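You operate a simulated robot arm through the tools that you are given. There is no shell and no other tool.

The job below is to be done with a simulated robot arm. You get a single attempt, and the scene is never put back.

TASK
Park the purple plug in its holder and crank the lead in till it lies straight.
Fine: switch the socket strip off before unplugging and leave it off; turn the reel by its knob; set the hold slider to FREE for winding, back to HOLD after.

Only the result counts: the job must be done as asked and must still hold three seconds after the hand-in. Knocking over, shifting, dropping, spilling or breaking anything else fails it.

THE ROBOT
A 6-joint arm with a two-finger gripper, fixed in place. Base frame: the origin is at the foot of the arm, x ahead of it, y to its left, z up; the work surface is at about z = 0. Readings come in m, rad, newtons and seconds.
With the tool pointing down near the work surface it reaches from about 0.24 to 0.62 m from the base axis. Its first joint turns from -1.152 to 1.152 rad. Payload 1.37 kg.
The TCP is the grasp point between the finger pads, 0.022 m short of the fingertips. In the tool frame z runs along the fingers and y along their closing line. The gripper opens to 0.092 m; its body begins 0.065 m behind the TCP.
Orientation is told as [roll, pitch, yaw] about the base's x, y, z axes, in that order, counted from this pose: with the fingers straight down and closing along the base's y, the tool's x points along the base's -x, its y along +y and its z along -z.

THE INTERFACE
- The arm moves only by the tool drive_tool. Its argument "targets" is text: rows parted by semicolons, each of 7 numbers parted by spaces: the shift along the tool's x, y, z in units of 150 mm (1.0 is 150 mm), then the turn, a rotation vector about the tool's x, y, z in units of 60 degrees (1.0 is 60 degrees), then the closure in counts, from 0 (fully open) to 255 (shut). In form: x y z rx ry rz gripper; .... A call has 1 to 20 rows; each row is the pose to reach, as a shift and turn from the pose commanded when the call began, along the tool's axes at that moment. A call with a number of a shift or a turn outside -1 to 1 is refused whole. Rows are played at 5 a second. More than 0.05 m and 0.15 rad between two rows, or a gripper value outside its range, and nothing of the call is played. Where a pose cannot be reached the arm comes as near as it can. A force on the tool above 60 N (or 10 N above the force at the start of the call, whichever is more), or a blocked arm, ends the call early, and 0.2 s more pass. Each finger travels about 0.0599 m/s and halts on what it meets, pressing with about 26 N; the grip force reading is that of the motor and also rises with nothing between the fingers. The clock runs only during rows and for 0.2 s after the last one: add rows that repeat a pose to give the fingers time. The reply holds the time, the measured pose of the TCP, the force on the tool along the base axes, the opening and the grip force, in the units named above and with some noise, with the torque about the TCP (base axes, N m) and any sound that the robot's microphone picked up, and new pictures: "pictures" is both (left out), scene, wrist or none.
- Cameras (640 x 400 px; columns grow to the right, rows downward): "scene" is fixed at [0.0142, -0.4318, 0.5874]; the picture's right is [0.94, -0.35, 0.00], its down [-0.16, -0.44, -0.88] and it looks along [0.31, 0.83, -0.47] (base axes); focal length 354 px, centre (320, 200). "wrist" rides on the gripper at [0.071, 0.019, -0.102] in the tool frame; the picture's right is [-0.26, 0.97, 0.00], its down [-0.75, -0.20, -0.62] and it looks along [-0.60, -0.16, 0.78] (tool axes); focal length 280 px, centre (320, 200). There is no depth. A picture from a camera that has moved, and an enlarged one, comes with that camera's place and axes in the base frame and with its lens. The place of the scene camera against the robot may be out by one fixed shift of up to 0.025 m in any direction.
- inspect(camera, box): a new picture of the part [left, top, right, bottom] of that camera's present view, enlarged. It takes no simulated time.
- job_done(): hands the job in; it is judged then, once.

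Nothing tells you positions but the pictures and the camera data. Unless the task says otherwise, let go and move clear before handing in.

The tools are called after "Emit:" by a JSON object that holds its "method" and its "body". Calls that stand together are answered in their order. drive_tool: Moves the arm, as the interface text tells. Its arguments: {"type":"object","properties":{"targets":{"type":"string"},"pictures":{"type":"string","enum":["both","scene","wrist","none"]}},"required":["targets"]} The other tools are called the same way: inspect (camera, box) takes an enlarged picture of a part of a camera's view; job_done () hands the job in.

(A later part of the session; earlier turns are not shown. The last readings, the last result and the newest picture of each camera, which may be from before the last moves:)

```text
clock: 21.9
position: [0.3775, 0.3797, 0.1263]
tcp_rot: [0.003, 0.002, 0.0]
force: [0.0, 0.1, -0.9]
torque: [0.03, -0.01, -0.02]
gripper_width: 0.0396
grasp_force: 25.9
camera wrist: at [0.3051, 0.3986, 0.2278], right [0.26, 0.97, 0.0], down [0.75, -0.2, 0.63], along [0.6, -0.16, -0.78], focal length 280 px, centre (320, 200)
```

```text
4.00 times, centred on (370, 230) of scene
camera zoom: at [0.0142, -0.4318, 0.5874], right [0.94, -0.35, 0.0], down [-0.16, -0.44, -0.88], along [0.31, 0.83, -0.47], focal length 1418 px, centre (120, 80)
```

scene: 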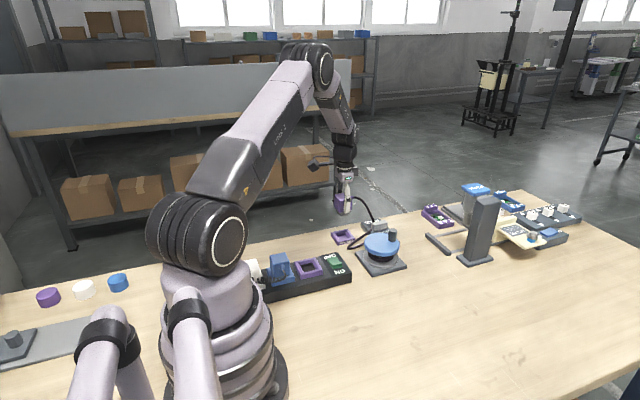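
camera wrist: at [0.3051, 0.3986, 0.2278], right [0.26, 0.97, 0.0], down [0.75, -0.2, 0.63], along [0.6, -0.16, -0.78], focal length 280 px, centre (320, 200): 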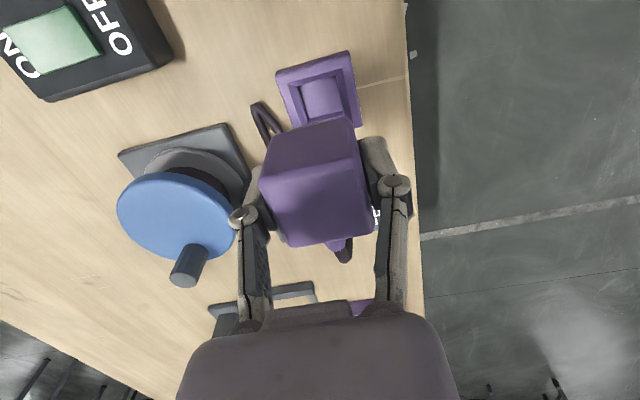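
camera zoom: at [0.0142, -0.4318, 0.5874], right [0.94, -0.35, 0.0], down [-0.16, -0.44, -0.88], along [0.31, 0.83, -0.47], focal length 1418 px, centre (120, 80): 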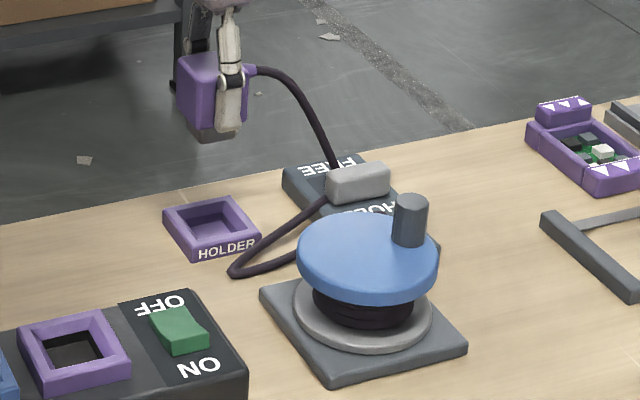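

The plug is aligned over the holder. I'll lower it most of the way, then check.

Emit:
{"method": "drive_tool", "body": {"targets": "0 0 0.1 0 0 0 255; 0 0 0.2 0 0 0 255; 0 0 0.3 0 0 0 255; 0 0 0.37 0 0 0 255; 0 0 0.37 0 0 0 255", "pictures": "both"}}

```text
clock: 23.1
position: [0.3749, 0.3792, 0.0708]
tcp_rot: [0.002, 0.002, 0.001]
force: [0.4, -0.5, -0.6]
torque: [0.0, 0.01, 0.01]
gripper_width: 0.039
grasp_force: 26.6
camera wrist: at [0.3034, 0.3981, 0.1721], right [0.26, 0.97, 0.0], down [0.75, -0.2, 0.62], along [0.6, -0.16, -0.78], focal length 280 px, centre (320, 200)
```

scene: 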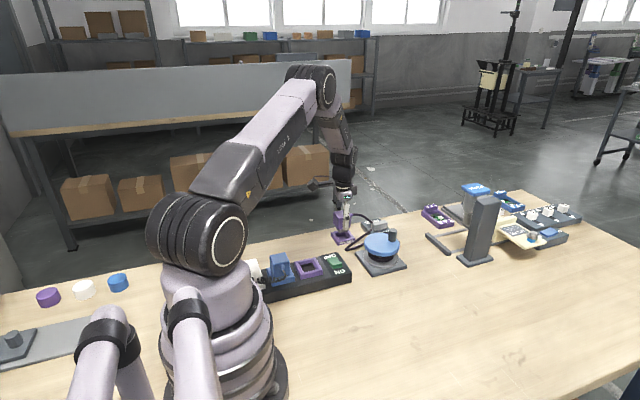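
wrist: 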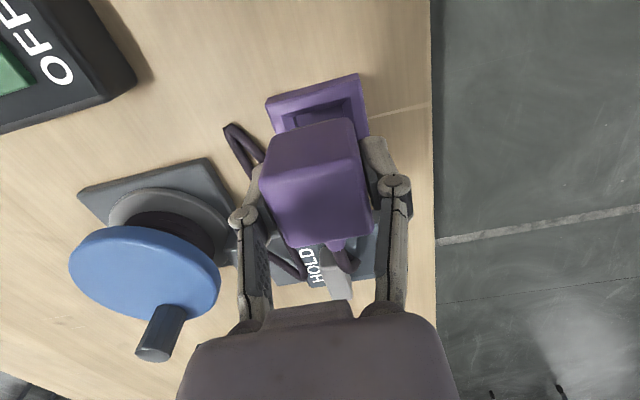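

Emit:
{"method": "inspect", "body": {"camera": "wrist", "box": [220, 60, 420, 200]}}

Emit:
{"method": "inspect", "body": {"camera": "scene", "box": [310, 180, 410, 270]}}

```text
2.86 times, centred on (320, 130) of wrist
camera zoom: at [0.3034, 0.3981, 0.1721], right [0.26, 0.97, 0.0], down [0.75, -0.2, 0.62], along [0.6, -0.16, -0.78], focal length 801 px, centre (320, 400)
```

zoom: 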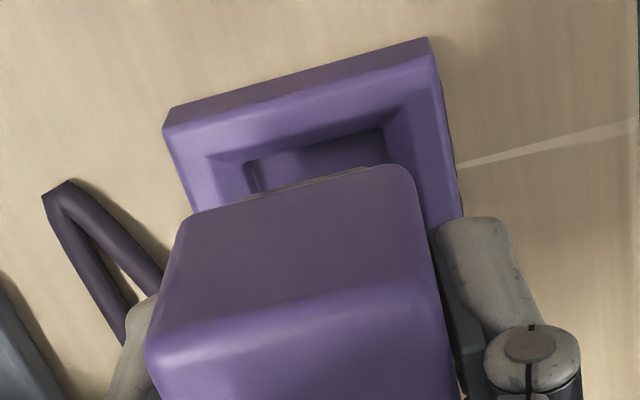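

```text
4.44 times, centred on (360, 225) of scene
camera zoom: at [0.0142, -0.4318, 0.5874], right [0.94, -0.35, 0.0], down [-0.16, -0.44, -0.88], along [0.31, 0.83, -0.47], focal length 1575 px, centre (142, 89)
```

zoom: 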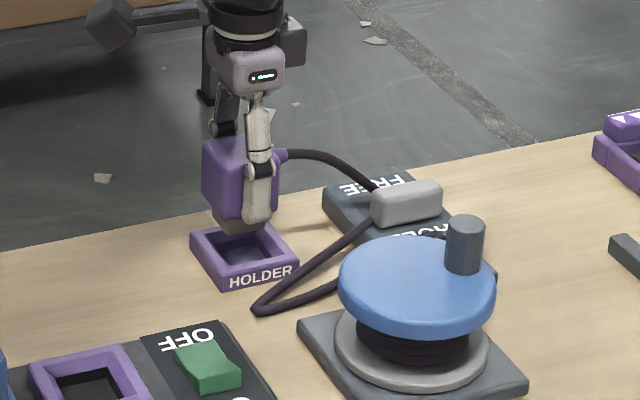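

Emit:
{"method": "inspect", "body": {"camera": "scene", "box": [340, 205, 390, 250]}}

```text
8.89 times, centred on (365, 228) of scene
camera zoom: at [0.0142, -0.4318, 0.5874], right [0.94, -0.35, 0.0], down [-0.16, -0.44, -0.88], along [0.31, 0.83, -0.47], focal length 3150 px, centre (-80, -44)
```

zoom: 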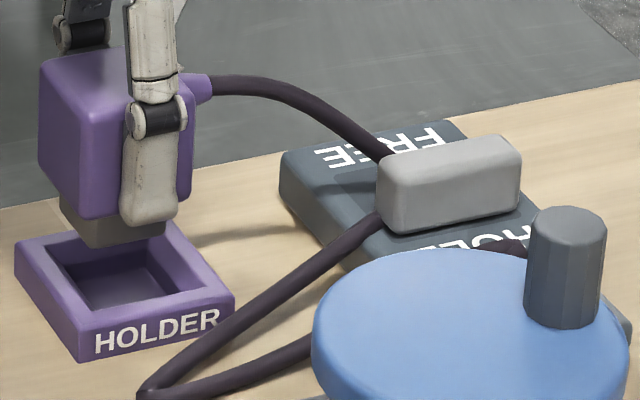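

The plug needs about 2 mm in +x to be centred on the recess. I'll make that shift and lower gently.

Emit:
{"method": "drive_tool", "body": {"targets": "-0.013 0 0.02 0 0 0 255; -0.013 0 0.05 0 0 0 255; -0.013 0 0.08 0 0 0 255; -0.013 0 0.11 0 0 0 255; -0.013 0 0.11 0 0 0 255", "pictures": "wrist"}}

Emit:
{"method": "inspect", "body": {"camera": "scene", "box": [340, 205, 390, 250]}}

```text
clock: 24.3
position: [0.3767, 0.3804, 0.0534]
tcp_rot: [0.0, -0.001, 0.002]
force: [-0.2, 0.6, -0.7]
torque: [-0.02, -0.01, -0.03]
gripper_width: 0.0389
grasp_force: 25.4
camera wrist: at [0.3058, 0.3986, 0.1558], right [0.26, 0.97, 0.0], down [0.75, -0.2, 0.62], along [0.6, -0.16, -0.78], focal length 280 px, centre (320, 200)
```

wrist: 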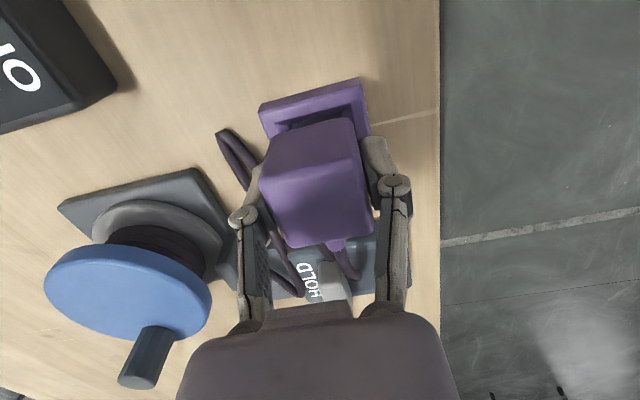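

```text
8.89 times, centred on (365, 228) of scene
camera zoom: at [0.0142, -0.4318, 0.5874], right [0.94, -0.35, 0.0], down [-0.16, -0.44, -0.88], along [0.31, 0.83, -0.47], focal length 3150 px, centre (-80, -44)
```

zoom: 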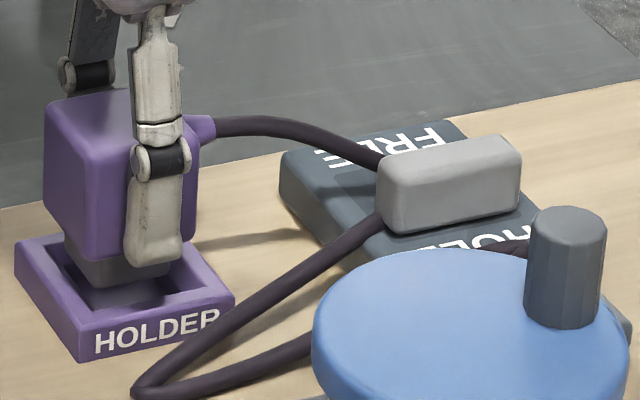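

Emit:
{"method": "drive_tool", "body": {"targets": "-0.006 0 0.02 0 0 0 255; -0.006 0 0.04 0 0 0 255; -0.006 0 0.06 0 0 0 255; -0.006 0 0.06 0 0 0 255", "pictures": "wrist"}}

Emit:
{"method": "inspect", "body": {"camera": "scene", "box": [340, 205, 390, 250]}}

```text
clock: 25.3
position: [0.3793, 0.3805, 0.046]
tcp_rot: [0.0, 0.0, 0.003]
force: [0.4, 0.3, -0.4]
torque: [0.0, 0.0, 0.03]
gripper_width: 0.0391
grasp_force: 25.5
camera wrist: at [0.3068, 0.3989, 0.1477], right [0.26, 0.97, 0.0], down [0.75, -0.2, 0.62], along [0.6, -0.16, -0.78], focal length 280 px, centre (320, 200)
```

wrist: 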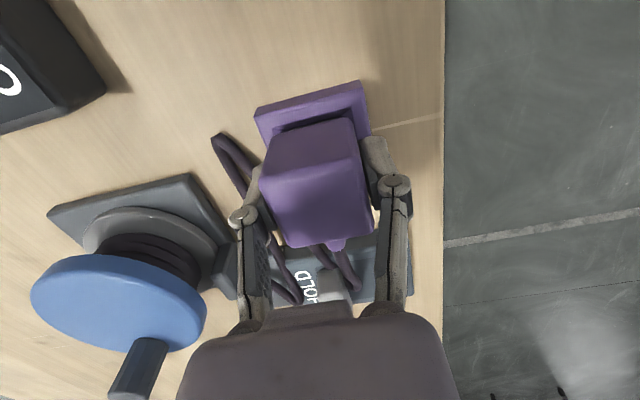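

```text
8.89 times, centred on (365, 228) of scene
camera zoom: at [0.0142, -0.4318, 0.5874], right [0.94, -0.35, 0.0], down [-0.16, -0.44, -0.88], along [0.31, 0.83, -0.47], focal length 3150 px, centre (-80, -44)
```

zoom: 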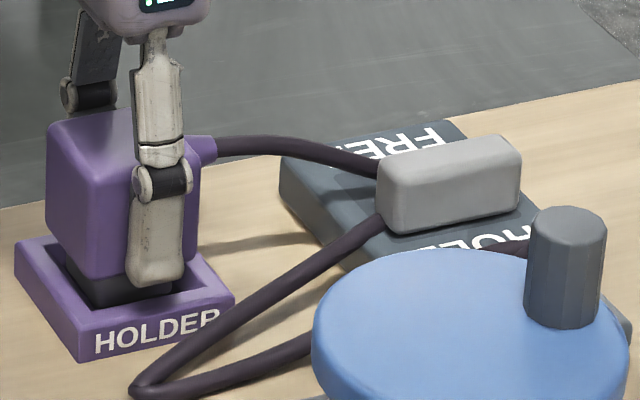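

Emit:
{"method": "drive_tool", "body": {"targets": "0 0 0.013 0 0 0 255; 0 0 0.026 0 0 0 255; 0 0 0.04 0 0 0 255; 0 0 0.053 0 0 0 255; 0 0 0.053 0 0 0 255", "pictures": "wrist"}}

Emit:
{"method": "inspect", "body": {"camera": "scene", "box": [340, 205, 390, 250]}}

```text
clock: 26.5
position: [0.3795, 0.3801, 0.0382]
tcp_rot: [0.001, -0.001, 0.002]
force: [-0.3, 0.6, -1.6]
torque: [0.0, -0.02, 0.0]
gripper_width: 0.0392
grasp_force: 26.5
camera wrist: at [0.3076, 0.3994, 0.1399], right [0.26, 0.97, 0.0], down [0.75, -0.2, 0.63], along [0.6, -0.16, -0.78], focal length 280 px, centre (320, 200)
```

wrist: 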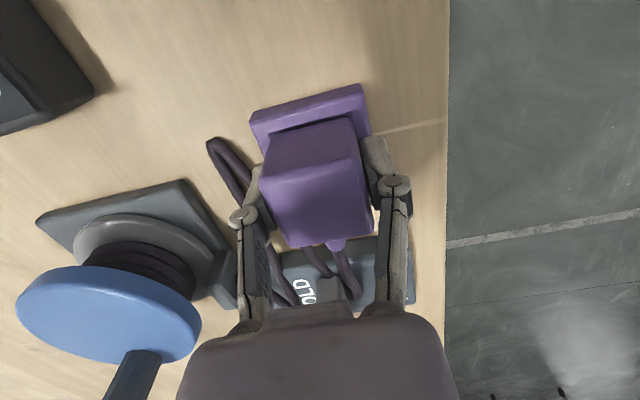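

```text
8.89 times, centred on (365, 228) of scene
camera zoom: at [0.0142, -0.4318, 0.5874], right [0.94, -0.35, 0.0], down [-0.16, -0.44, -0.88], along [0.31, 0.83, -0.47], focal length 3150 px, centre (-80, -44)
```

zoom: 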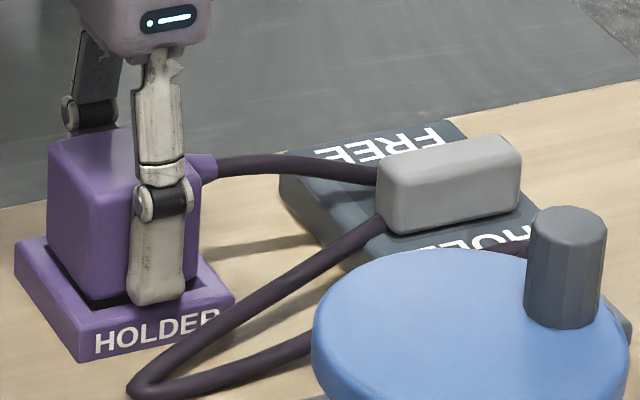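

Emit:
{"method": "drive_tool", "body": {"targets": "0 0 0.01 0 0 0 255; 0 0 0.02 0 0 0 255; 0 0 0.02 0 0 0 255", "pictures": "wrist"}}

Emit:
{"method": "inspect", "body": {"camera": "scene", "box": [340, 205, 390, 250]}}

```text
clock: 27.3
position: [0.3804, 0.3804, 0.0367]
tcp_rot: [0.003, -0.003, 0.002]
force: [0.6, -7.6, 21.3]
torque: [-0.21, -0.07, -0.01]
gripper_width: 0.0397
grasp_force: 25.9
camera wrist: at [0.3079, 0.4, 0.1378], right [0.26, 0.97, 0.0], down [0.75, -0.21, 0.63], along [0.61, -0.16, -0.78], focal length 280 px, centre (320, 200)
```

wrist: 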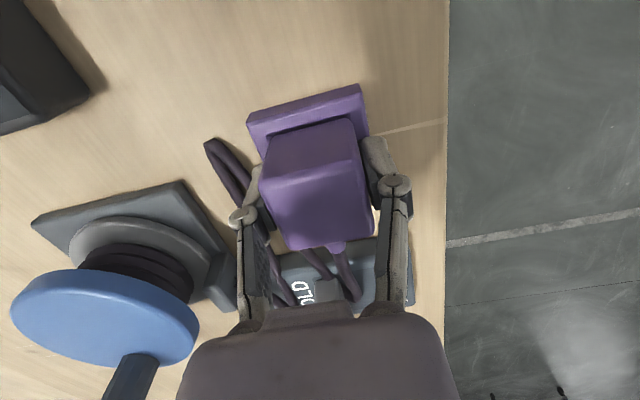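

```text
8.89 times, centred on (365, 228) of scene
camera zoom: at [0.0141, -0.4319, 0.5873], right [0.94, -0.35, 0.0], down [-0.16, -0.44, -0.88], along [0.31, 0.83, -0.47], focal length 3150 px, centre (-80, -44)
```

zoom: 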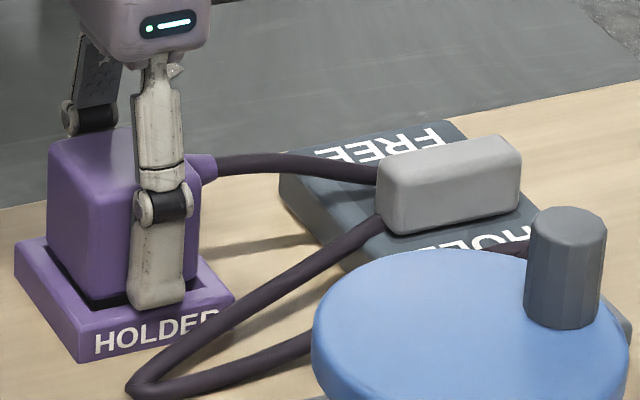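

Contact came at 21 N with TCP z ≈ 0.037, so the plug is in the recess. I'll back off slightly to unload, then open gently.

Emit:
{"method": "drive_tool", "body": {"targets": "0 0 -0.01 0 0 0 255; 0 0 -0.013 0 0 0 255; 0 0 -0.013 0 0 0 140; 0 0 -0.013 0 0 0 125; 0 0 -0.013 0 0 0 110; 0 0 -0.013 0 0 0 110", "pictures": "wrist"}}

Emit:
{"method": "inspect", "body": {"camera": "scene", "box": [340, 205, 390, 250]}}

```text
clock: 28.7
position: [0.3793, 0.3789, 0.0383]
tcp_rot: [0.002, 0.0, 0.002]
force: [0.2, 0.2, -0.5]
torque: [-0.01, 0.01, 0.0]
gripper_width: 0.0525
grasp_force: 0.0
camera wrist: at [0.3074, 0.3991, 0.1384], right [0.26, 0.97, 0.0], down [0.75, -0.2, 0.62], along [0.6, -0.16, -0.78], focal length 280 px, centre (320, 200)
```

wrist: 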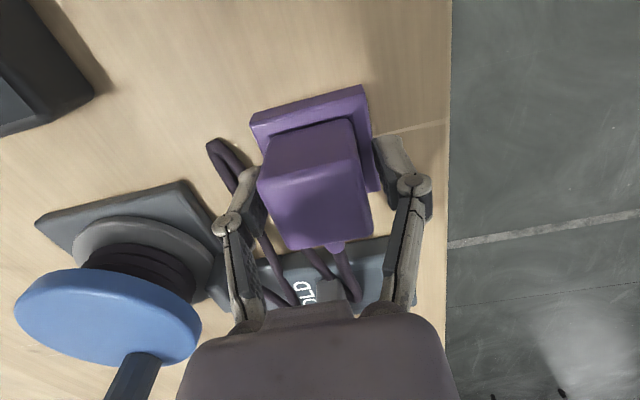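

```text
8.89 times, centred on (365, 228) of scene
camera zoom: at [0.0142, -0.4318, 0.5874], right [0.94, -0.35, 0.0], down [-0.16, -0.44, -0.88], along [0.31, 0.83, -0.47], focal length 3150 px, centre (-80, -44)
```

zoom: 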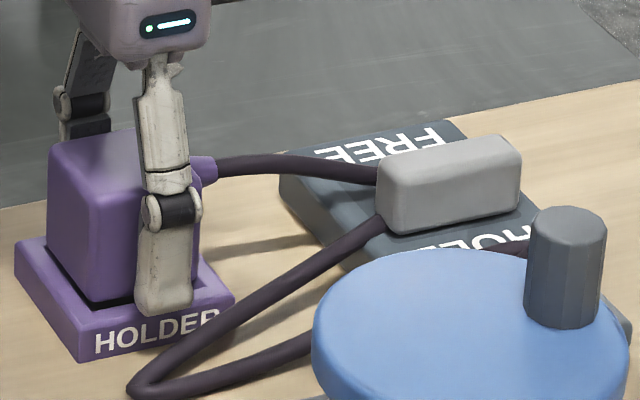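

The plug is sitting in the holder. I'll rise straight up and look at it, the lead and the slider.

Emit:
{"method": "drive_tool", "body": {"targets": "0 0 -0.05 0 0 0 100; 0 0 -0.15 0 0 0 100; 0 0 -0.35 0 0 0 100; 0 0 -0.6 0 0 0 100; 0 0 -0.85 0 0 0 100; 0 0 -0.95 0 0 0 100; 0 0 -0.95 0 0 0 100", "pictures": "both"}}

Emit:
{"method": "inspect", "body": {"camera": "scene", "box": [330, 200, 410, 260]}}

Emit:
{"method": "inspect", "body": {"camera": "wrist", "box": [180, 20, 460, 200]}}

```text
clock: 30.3
position: [0.3798, 0.3809, 0.1794]
tcp_rot: [-0.001, -0.001, 0.002]
force: [-0.2, -0.1, 0.7]
torque: [0.03, -0.02, -0.03]
gripper_width: 0.056
grasp_force: 0.1
camera wrist: at [0.3075, 0.3996, 0.2818], right [0.26, 0.97, 0.0], down [0.75, -0.2, 0.62], along [0.6, -0.16, -0.78], focal length 280 px, centre (320, 200)
```

scene: 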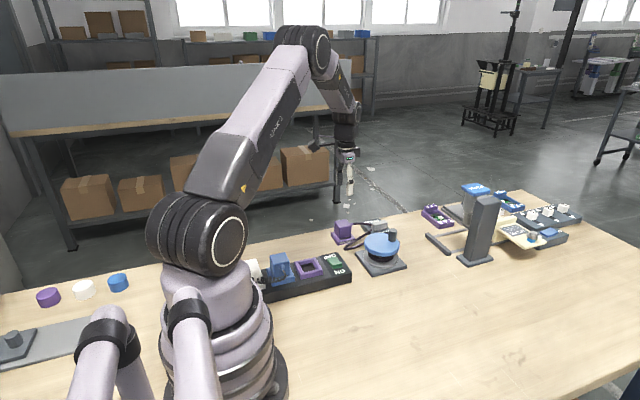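
wrist: 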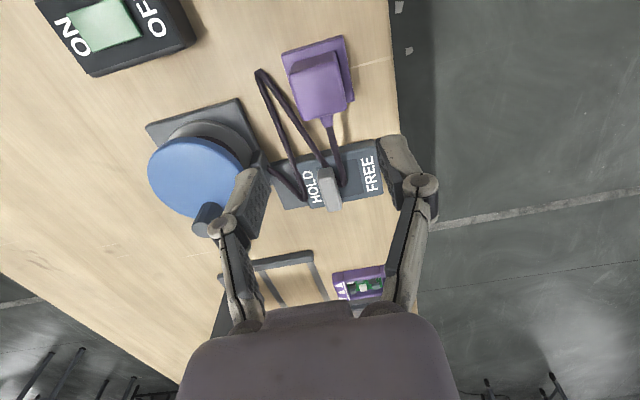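

```text
6.67 times, centred on (370, 230) of scene
camera zoom: at [0.0142, -0.4318, 0.5874], right [0.94, -0.35, 0.0], down [-0.16, -0.44, -0.88], along [0.31, 0.83, -0.47], focal length 2362 px, centre (-13, 0)
```

zoom: 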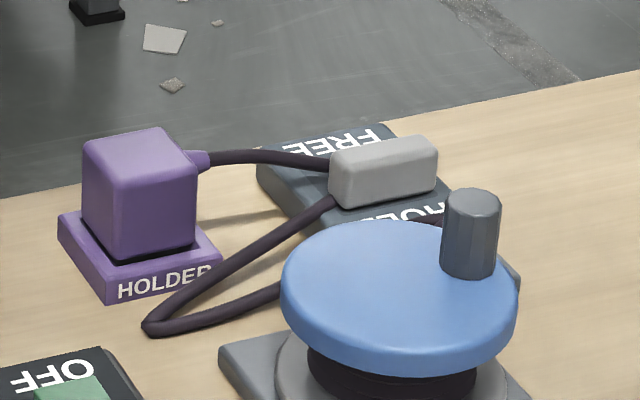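

```text
2.22 times, centred on (320, 110) of wrist
camera zoom: at [0.3075, 0.3996, 0.2818], right [0.26, 0.97, 0.0], down [0.75, -0.2, 0.62], along [0.6, -0.16, -0.78], focal length 623 px, centre (320, 400)
```

zoom: 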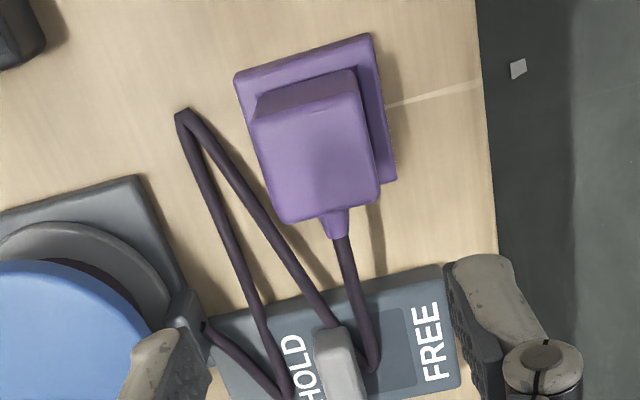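

Emit:
{"method": "inspect", "body": {"camera": "wrist", "box": [250, 120, 410, 230]}}

Emit:
{"method": "inspect", "body": {"camera": "wrist", "box": [130, 90, 290, 250]}}

```text
3.64 times, centred on (330, 175) of wrist
camera zoom: at [0.3075, 0.3996, 0.2818], right [0.26, 0.97, 0.0], down [0.75, -0.2, 0.62], along [0.6, -0.16, -0.78], focal length 1020 px, centre (284, 291)
```

zoom: 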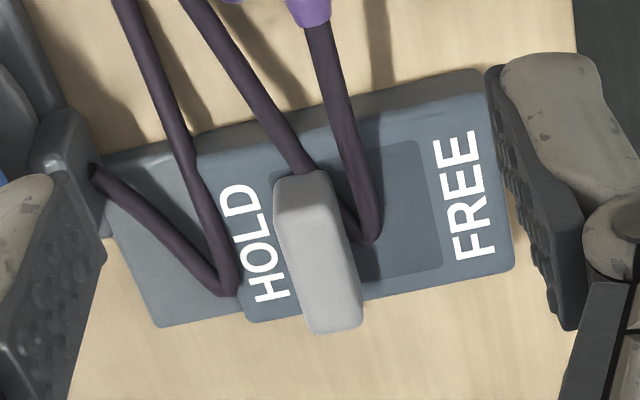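

```text
2.50 times, centred on (210, 170) of wrist
camera zoom: at [0.3075, 0.3996, 0.2818], right [0.26, 0.97, 0.0], down [0.75, -0.2, 0.62], along [0.6, -0.16, -0.78], focal length 701 px, centre (595, 275)
```

zoom: 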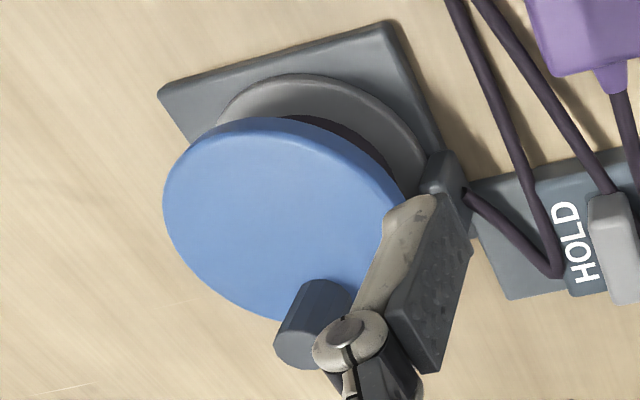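

The plug is seated, with its lead coming off toward the slider and reel. I put the slider knob top near (0.485, 0.361, 0.035), the disc centre near (0.4227, 0.2455), and the crank knob near (0.457, 0.246) with its top at z ≈ 0.093. I'll move above the slider knob next.

Emit:
{"method": "drive_tool", "body": {"targets": "-0.2 -0.04 0.05 0 0 0 120; -0.4 -0.08 0.1 0 0 0 144; -0.58 -0.12 0.2 0 0 0 144; -0.66 -0.13 0.33 0 0 0 144; -0.66 -0.13 0.4 0 0 0 144; -0.66 -0.13 0.4 0 0 0 144", "pictures": "both"}}

Emit:
{"method": "inspect", "body": {"camera": "scene", "box": [330, 190, 420, 260]}}

Emit:
{"method": "inspect", "body": {"camera": "wrist", "box": [200, 40, 440, 220]}}

```text
clock: 31.7
position: [0.4777, 0.3597, 0.1208]
tcp_rot: [0.003, 0.0, 0.002]
force: [0.1, 0.1, -0.1]
torque: [-0.01, -0.03, 0.02]
gripper_width: 0.0403
grasp_force: 0.1
camera wrist: at [0.4062, 0.3793, 0.222], right [0.26, 0.97, 0.0], down [0.75, -0.2, 0.62], along [0.6, -0.16, -0.78], focal length 280 px, centre (320, 200)
```

scene: 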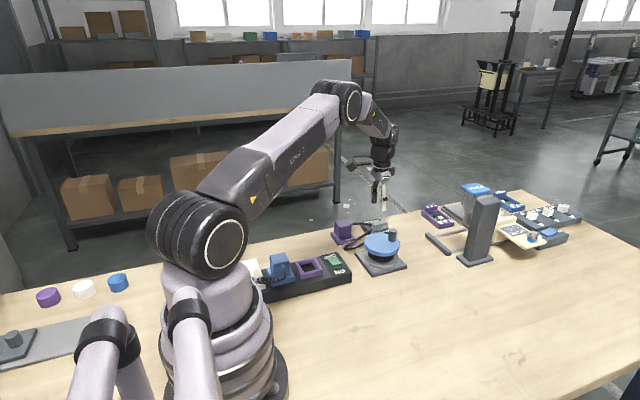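
wrist: 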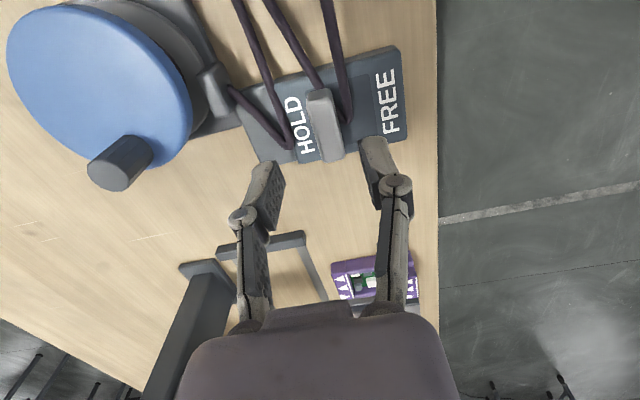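

```text
5.71 times, centred on (375, 225) of scene
camera zoom: at [0.0142, -0.4318, 0.5874], right [0.94, -0.35, 0.0], down [-0.16, -0.44, -0.88], along [0.31, 0.83, -0.47], focal length 2025 px, centre (6, 57)
```

zoom: 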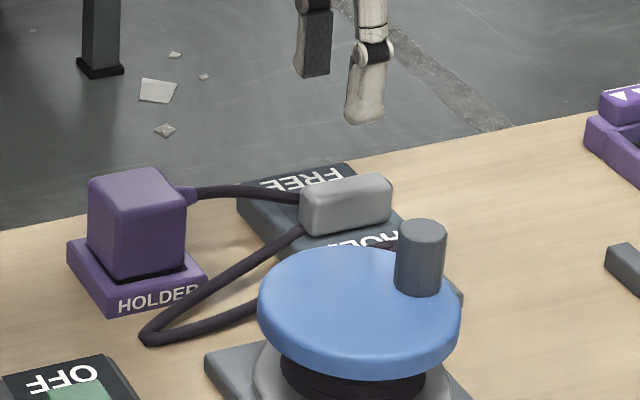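

```text
2.22 times, centred on (320, 130) of wrist
camera zoom: at [0.4062, 0.3793, 0.222], right [0.26, 0.97, 0.0], down [0.75, -0.2, 0.62], along [0.6, -0.16, -0.78], focal length 623 px, centre (320, 356)
```

zoom: 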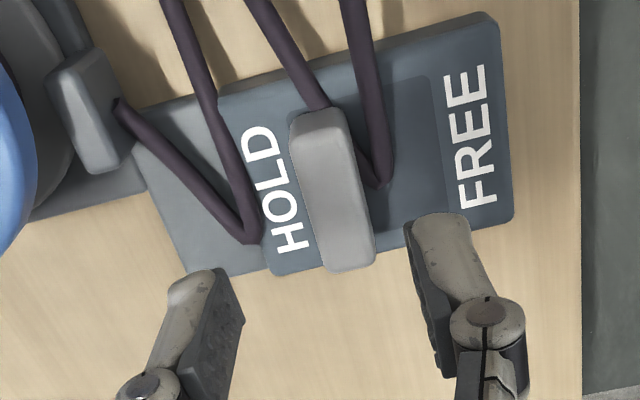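

The knob spans x of about 0.464 to 0.515 at y ≈ 0.362 and is about 14 mm wide. I'll lower the fingers astride it.

Emit:
{"method": "drive_tool", "body": {"targets": "0 0.01 0.15 0 0 0 150; 0 0.01 0.3 0 0 0 150; 0 0.01 0.4 0 0 0 150; 0 0.01 0.46 0 0 0 150; 0 0.01 0.5 0 0 0 150; 0 0.01 0.5 0 0 0 150", "pictures": "both"}}

Emit:
{"method": "inspect", "body": {"camera": "scene", "box": [340, 195, 410, 250]}}

Emit:
{"method": "inspect", "body": {"camera": "wrist", "box": [200, 80, 440, 260]}}

```text
clock: 33.1
position: [0.4796, 0.3616, 0.046]
tcp_rot: [0.003, -0.001, 0.002]
force: [-0.9, -0.2, 0.0]
torque: [0.0, -0.02, 0.01]
gripper_width: 0.0378
grasp_force: 0.1
camera wrist: at [0.4067, 0.3816, 0.1464], right [0.26, 0.97, 0.0], down [0.75, -0.2, 0.62], along [0.6, -0.16, -0.78], focal length 280 px, centre (320, 200)
```

scene: 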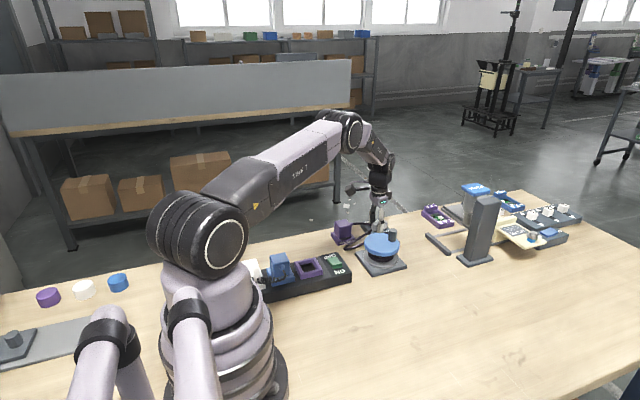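
wrist: 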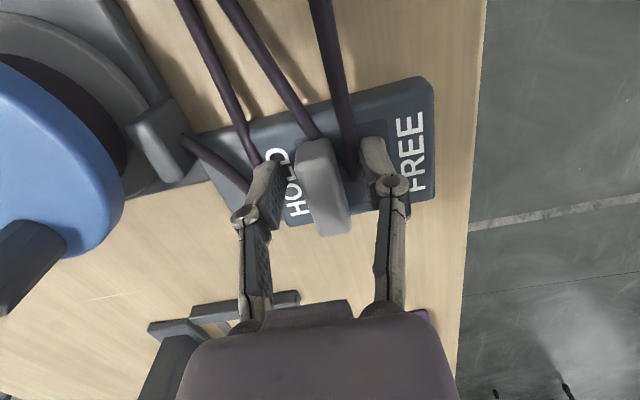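

```text
7.27 times, centred on (375, 222) of scene
camera zoom: at [0.0142, -0.4318, 0.5874], right [0.94, -0.35, 0.0], down [-0.16, -0.44, -0.88], along [0.31, 0.83, -0.47], focal length 2577 px, centre (-80, 36)
```

zoom: 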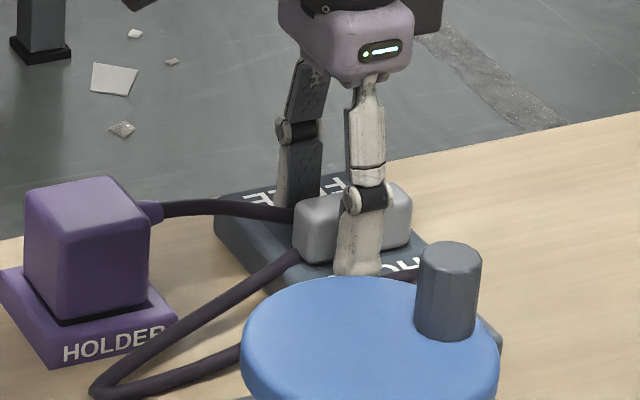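

```text
2.22 times, centred on (320, 170) of wrist
camera zoom: at [0.4067, 0.3816, 0.1464], right [0.26, 0.97, 0.0], down [0.75, -0.2, 0.62], along [0.6, -0.16, -0.78], focal length 623 px, centre (320, 267)
```

zoom: 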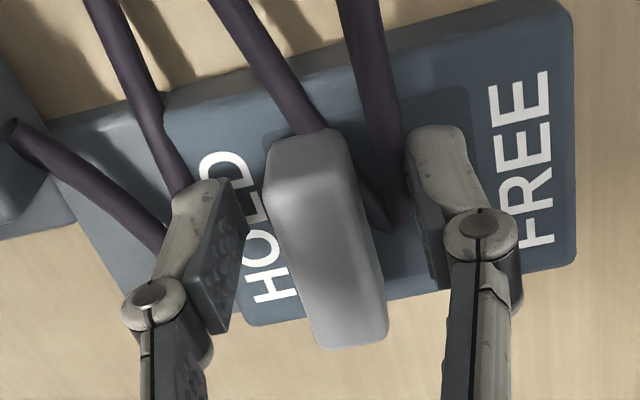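

The fingers straddle the knob. I'll close to a loose cage of about 24 mm, so as not to pinch the lead, and then slide toward FREE.

Emit:
{"method": "drive_tool", "body": {"targets": "0 0 0.015 0 0 0 165; 0 0 0.015 0 0 0 180; 0 0 0.015 0 0 0 188; 0 0 0.015 0 0 0 188", "pictures": "wrist"}}

Emit:
{"method": "inspect", "body": {"camera": "wrist", "box": [200, 80, 440, 260]}}

```text
clock: 34.1
position: [0.4785, 0.3628, 0.0416]
tcp_rot: [0.0, -0.001, 0.002]
force: [0.3, -0.1, -0.3]
torque: [0.0, -0.02, -0.01]
gripper_width: 0.0243
grasp_force: 0.0
camera wrist: at [0.4062, 0.3812, 0.1438], right [0.26, 0.97, 0.0], down [0.75, -0.2, 0.62], along [0.6, -0.16, -0.78], focal length 280 px, centre (320, 200)
```

wrist: 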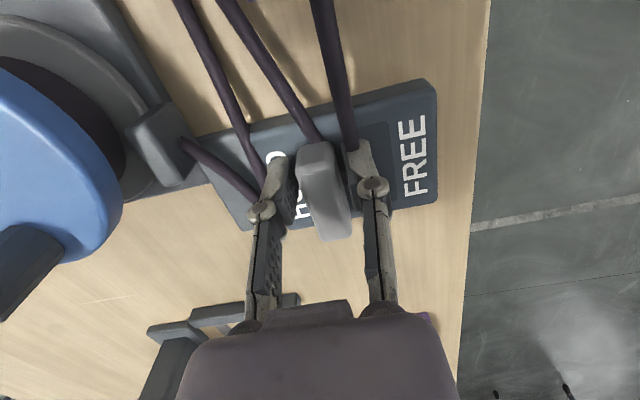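

```text
2.22 times, centred on (320, 170) of wrist
camera zoom: at [0.4062, 0.3812, 0.1438], right [0.26, 0.97, 0.0], down [0.75, -0.2, 0.62], along [0.6, -0.16, -0.78], focal length 623 px, centre (320, 267)
```

zoom: 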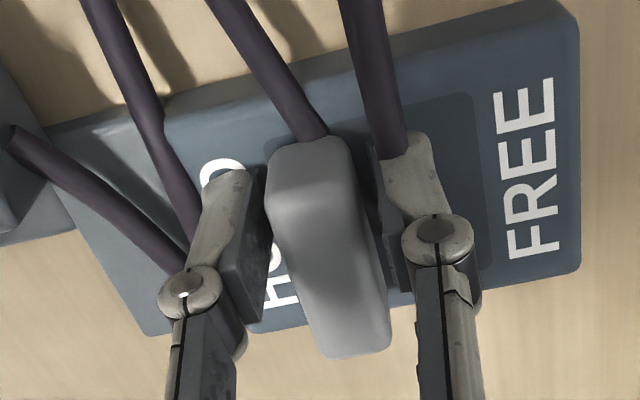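

Emit:
{"method": "drive_tool", "body": {"targets": "0 0.03 0 0 0 0 188; 0 0.06 0 0 0 0 188; 0 0.09 0 0 0 0 188; 0 0.12 0 0 0 0 188; 0 0.15 0 0 0 0 188; 0 0.18 0 0 0 0 188; 0 0.18 0 0 0 0 188", "pictures": "wrist"}}

Emit:
{"method": "inspect", "body": {"camera": "wrist", "box": [200, 80, 440, 260]}}

Emit:
{"method": "inspect", "body": {"camera": "scene", "box": [340, 195, 410, 250]}}

```text
clock: 35.7
position: [0.4779, 0.3884, 0.0416]
tcp_rot: [0.0, 0.0, 0.001]
force: [0.8, 0.4, -0.8]
torque: [0.03, -0.02, 0.0]
gripper_width: 0.0241
grasp_force: 0.0
camera wrist: at [0.406, 0.4084, 0.1438], right [0.26, 0.97, 0.0], down [0.75, -0.2, 0.62], along [0.6, -0.16, -0.78], focal length 280 px, centre (320, 200)
```

wrist: 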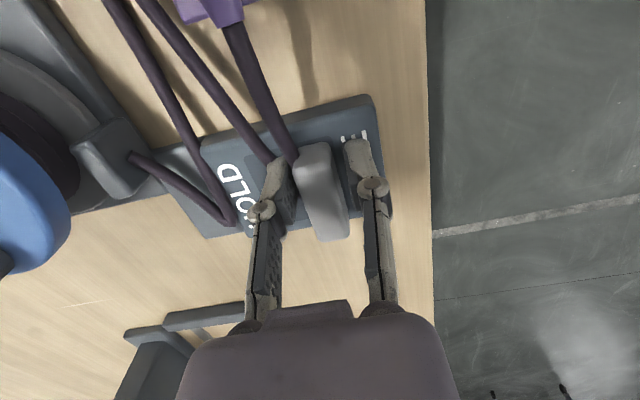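

```text
2.22 times, centred on (320, 170) of wrist
camera zoom: at [0.406, 0.4084, 0.1438], right [0.26, 0.97, 0.0], down [0.75, -0.2, 0.62], along [0.6, -0.16, -0.78], focal length 623 px, centre (320, 267)
```

zoom: 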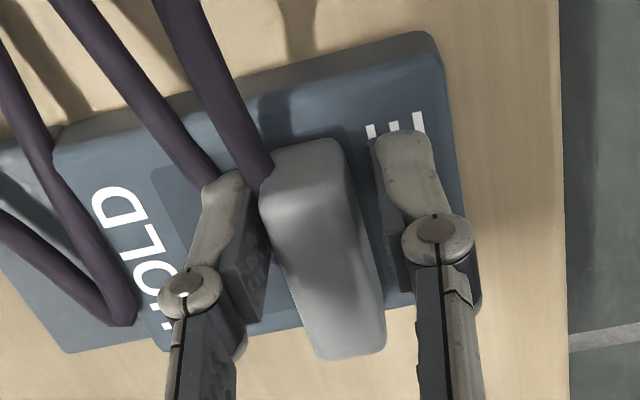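

```text
7.27 times, centred on (375, 222) of scene
camera zoom: at [0.0142, -0.4318, 0.5874], right [0.94, -0.35, 0.0], down [-0.16, -0.44, -0.88], along [0.31, 0.83, -0.47], focal length 2577 px, centre (-80, 36)
```

zoom: 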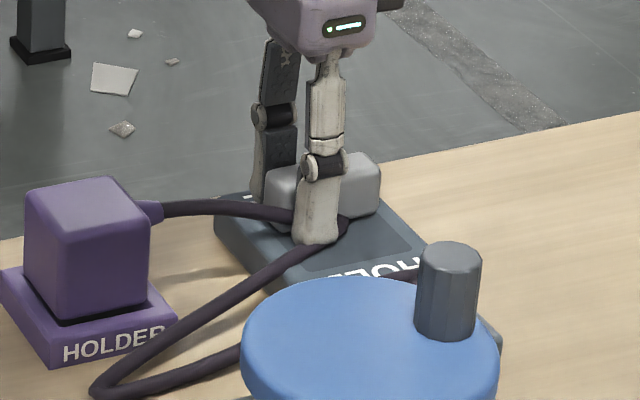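

The knob slid along, and the lead isn't being dragged by the fingers. I'll continue to the FREE end stop in small steps.

Emit:
{"method": "drive_tool", "body": {"targets": "0 0.013 0 0 0 0 188; 0 0.027 0 0 0 0 188; 0 0.04 0 0 0 0 188; 0 0.053 0 0 0 0 188; 0 0.067 0 0 0 0 188; 0 0.067 0 0 0 0 188", "pictures": "wrist"}}

Emit:
{"method": "inspect", "body": {"camera": "wrist", "box": [200, 80, 440, 260]}}

```text
clock: 37.1
position: [0.4771, 0.3978, 0.0404]
tcp_rot: [-0.002, 0.001, 0.001]
force: [2.7, -18.4, -1.9]
torque: [-0.29, 0.22, 0.04]
gripper_width: 0.0368
grasp_force: 8.8
camera wrist: at [0.4063, 0.417, 0.1426], right [0.26, 0.97, 0.0], down [0.75, -0.2, 0.62], along [0.6, -0.16, -0.78], focal length 280 px, centre (320, 200)
```

wrist: 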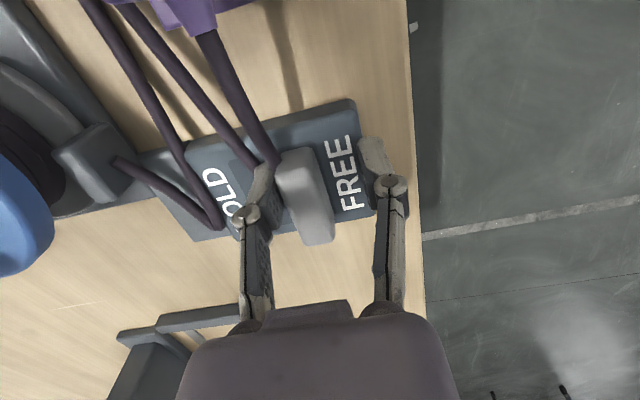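

```text
2.22 times, centred on (320, 170) of wrist
camera zoom: at [0.4063, 0.417, 0.1426], right [0.26, 0.97, 0.0], down [0.75, -0.2, 0.62], along [0.6, -0.16, -0.78], focal length 623 px, centre (320, 267)
```

zoom: 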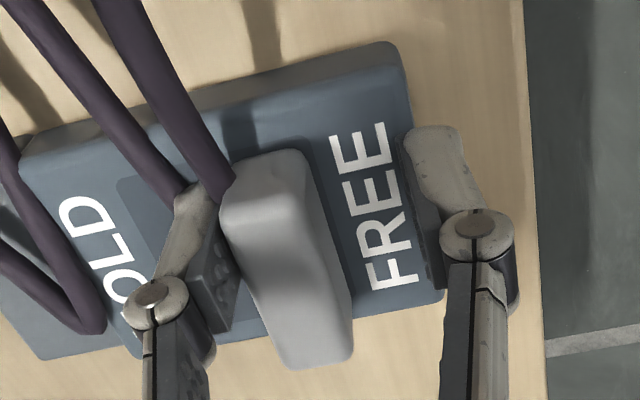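

The slider is against its FREE stop. I'll centre around the knob without touching it, rise, and go look at the reel.

Emit:
{"method": "drive_tool", "body": {"targets": "0 -0.04 0 0 0 0 170; 0 -0.08 0 0 0 0 160; 0 -0.08 -0.1 0 0 0 160; 0 -0.08 -0.25 0 0 0 160; 0 -0.08 -0.5 0 0 0 160; 0 -0.08 -0.75 0 0 0 160; 0 -0.08 -0.95 0 0 0 160; 0 -0.08 -0.95 0 0 0 160", "pictures": "both"}}

Emit:
{"method": "inspect", "body": {"camera": "scene", "box": [330, 190, 420, 260]}}

Emit:
{"method": "inspect", "body": {"camera": "wrist", "box": [100, 20, 400, 220]}}

```text
clock: 38.9
position: [0.4768, 0.3866, 0.1849]
tcp_rot: [-0.001, 0.001, 0.001]
force: [-0.1, -0.6, 1.0]
torque: [0.0, -0.02, -0.01]
gripper_width: 0.0346
grasp_force: 0.1
camera wrist: at [0.4058, 0.4054, 0.2862], right [0.26, 0.97, 0.0], down [0.75, -0.2, 0.62], along [0.6, -0.16, -0.78], focal length 280 px, centre (320, 200)
```

scene: 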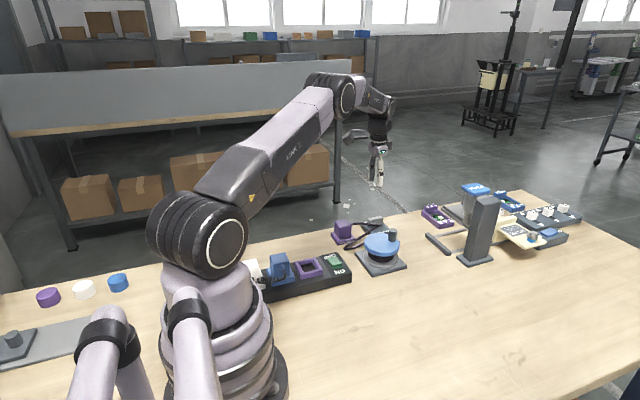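
wrist: 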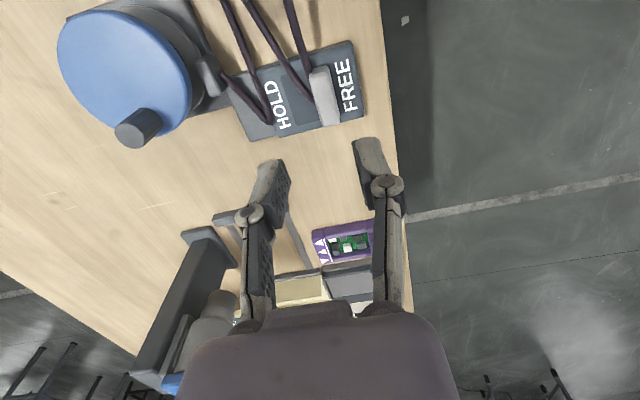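

```text
5.71 times, centred on (375, 225) of scene
camera zoom: at [0.0142, -0.4318, 0.5874], right [0.94, -0.35, 0.0], down [-0.16, -0.44, -0.88], along [0.31, 0.83, -0.47], focal length 2025 px, centre (6, 57)
```

zoom: 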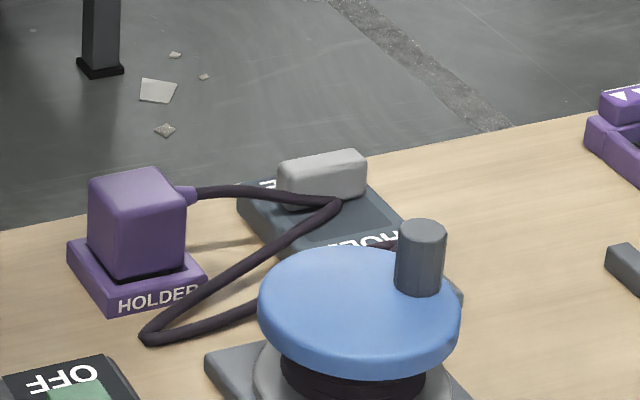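

```text
2.00 times, centred on (250, 120) of wrist
camera zoom: at [0.4058, 0.4054, 0.2862], right [0.26, 0.97, 0.0], down [0.75, -0.2, 0.62], along [0.6, -0.16, -0.78], focal length 561 px, centre (460, 360)
```

zoom: 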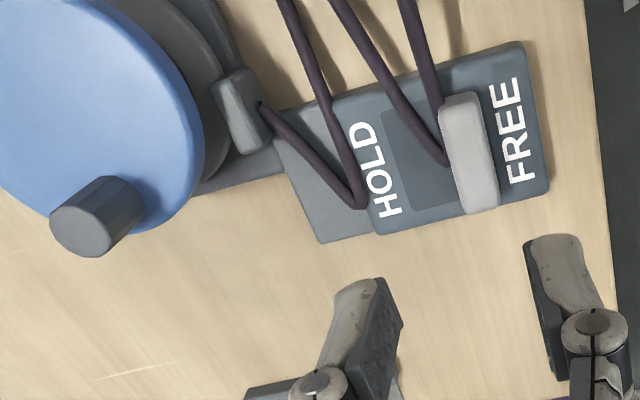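

The slider is at FREE. For winding I'll push the crank knob around with closed fingers used as a rod, which avoids radial strain on the reel. First I'll move above the reel for an accurate measurement.

Emit:
{"method": "drive_tool", "body": {"targets": "0.05 -0.15 -0.1 0 0 0 200; 0.13 -0.4 -0.2 0 0 0 255; 0.22 -0.65 -0.23 0 0 0 255; 0.32 -0.85 -0.23 0 0 0 255; 0.44 -0.92 -0.23 0 0 0 255; 0.44 -0.92 -0.23 0 0 0 255", "pictures": "both"}}

Emit:
{"method": "inspect", "body": {"camera": "wrist", "box": [200, 30, 500, 220]}}

```text
clock: 40.3
position: [0.4102, 0.2473, 0.2187]
tcp_rot: [0.002, 0.002, 0.001]
force: [0.5, 0.0, 0.1]
torque: [-0.01, 0.0, -0.01]
gripper_width: 0.0002
grasp_force: 26.5
camera wrist: at [0.3391, 0.2666, 0.3202], right [0.26, 0.97, 0.0], down [0.75, -0.2, 0.63], along [0.6, -0.16, -0.78], focal length 280 px, centre (320, 200)
```

scene: 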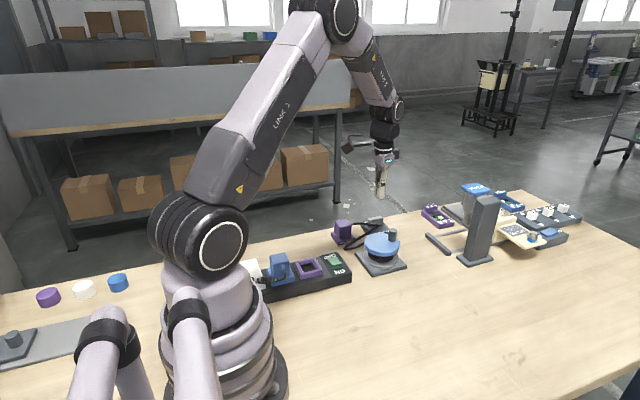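
wrist: 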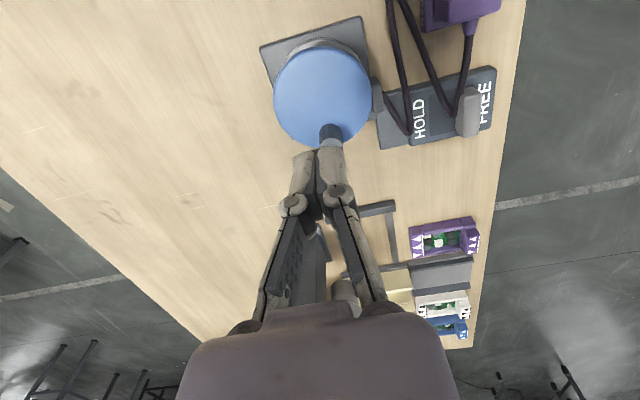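

```text
2.11 times, centred on (350, 125) of wrist
camera zoom: at [0.3391, 0.2666, 0.3202], right [0.26, 0.97, 0.0], down [0.75, -0.2, 0.63], along [0.6, -0.16, -0.78], focal length 590 px, centre (257, 358)
```

zoom: 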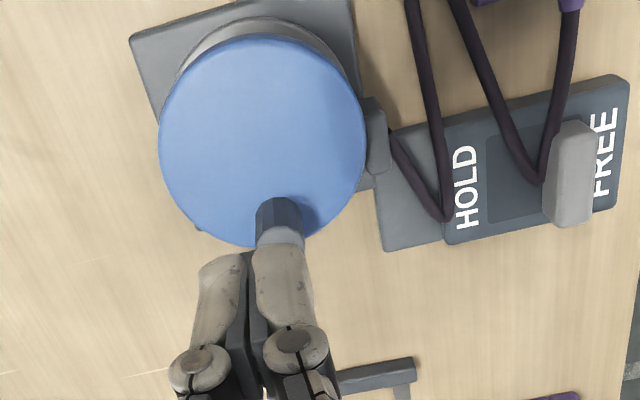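

Disc centre is confirmed at about (0.423, 0.246), radius 45 mm. The knob is at about (0.457, 0.246), 34 mm out. The lead enters the guide on the +x side of the drum, so winding in should be clockwise seen from above. I'll lower the closed fingers just behind the knob on its +y side.

Emit:
{"method": "drive_tool", "body": {"targets": "-0.1 0.1 0.1 0 0 0 255; -0.197 0.187 0.3 0 0 0 255; -0.197 0.187 0.5 0 0 0 255; -0.197 0.187 0.7 0 0 0 255; -0.197 0.187 0.8 0 0 0 255; -0.197 0.187 0.83 0 0 0 255; -0.197 0.187 0.83 0 0 0 255", "pictures": "both"}}

Emit:
{"method": "inspect", "body": {"camera": "scene", "box": [340, 195, 430, 265]}}

Emit:
{"method": "inspect", "body": {"camera": "wrist", "box": [180, 80, 480, 280]}}

```text
clock: 41.9
position: [0.4406, 0.2764, 0.0948]
tcp_rot: [0.002, 0.0, 0.003]
force: [-0.2, -0.9, -0.3]
torque: [-0.02, -0.04, 0.01]
gripper_width: 0.0001
grasp_force: 26.6
camera wrist: at [0.3693, 0.2968, 0.1958], right [0.26, 0.97, 0.0], down [0.75, -0.2, 0.63], along [0.6, -0.16, -0.78], focal length 280 px, centre (320, 200)
```

scene: 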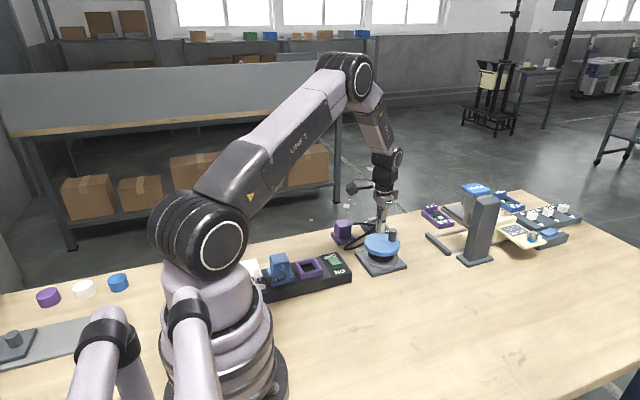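
wrist: 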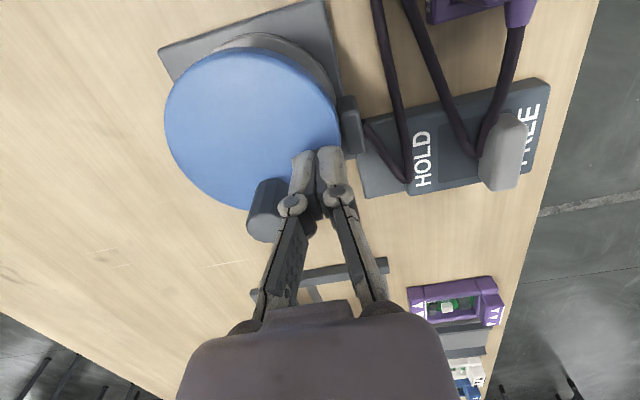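

```text
5.71 times, centred on (385, 230) of scene
camera zoom: at [0.0142, -0.4318, 0.5874], right [0.94, -0.35, 0.0], down [-0.16, -0.44, -0.88], along [0.31, 0.83, -0.47], focal length 2025 px, centre (-51, 29)
```

zoom: 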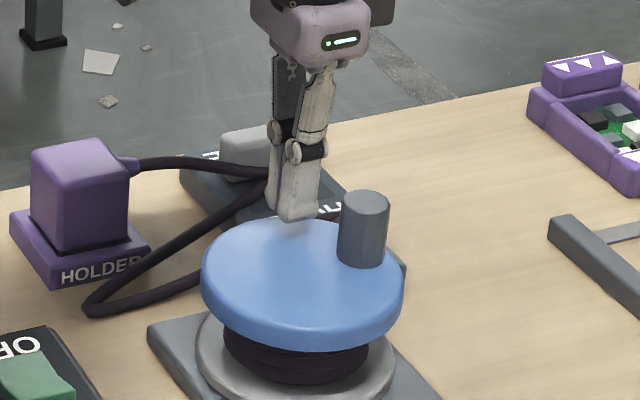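

```text
2.00 times, centred on (330, 180) of wrist
camera zoom: at [0.3693, 0.2968, 0.1958], right [0.26, 0.97, 0.0], down [0.75, -0.2, 0.63], along [0.6, -0.16, -0.78], focal length 561 px, centre (300, 240)
```

zoom: 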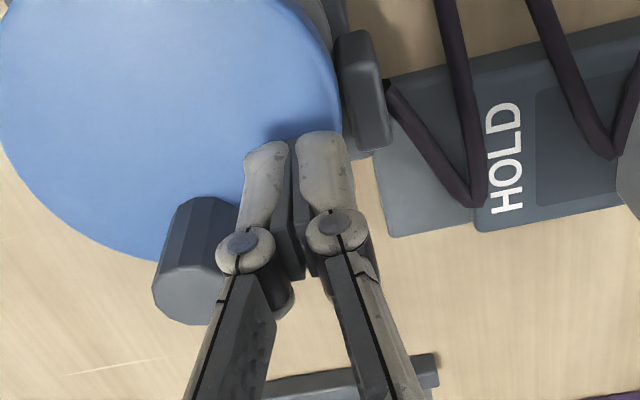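

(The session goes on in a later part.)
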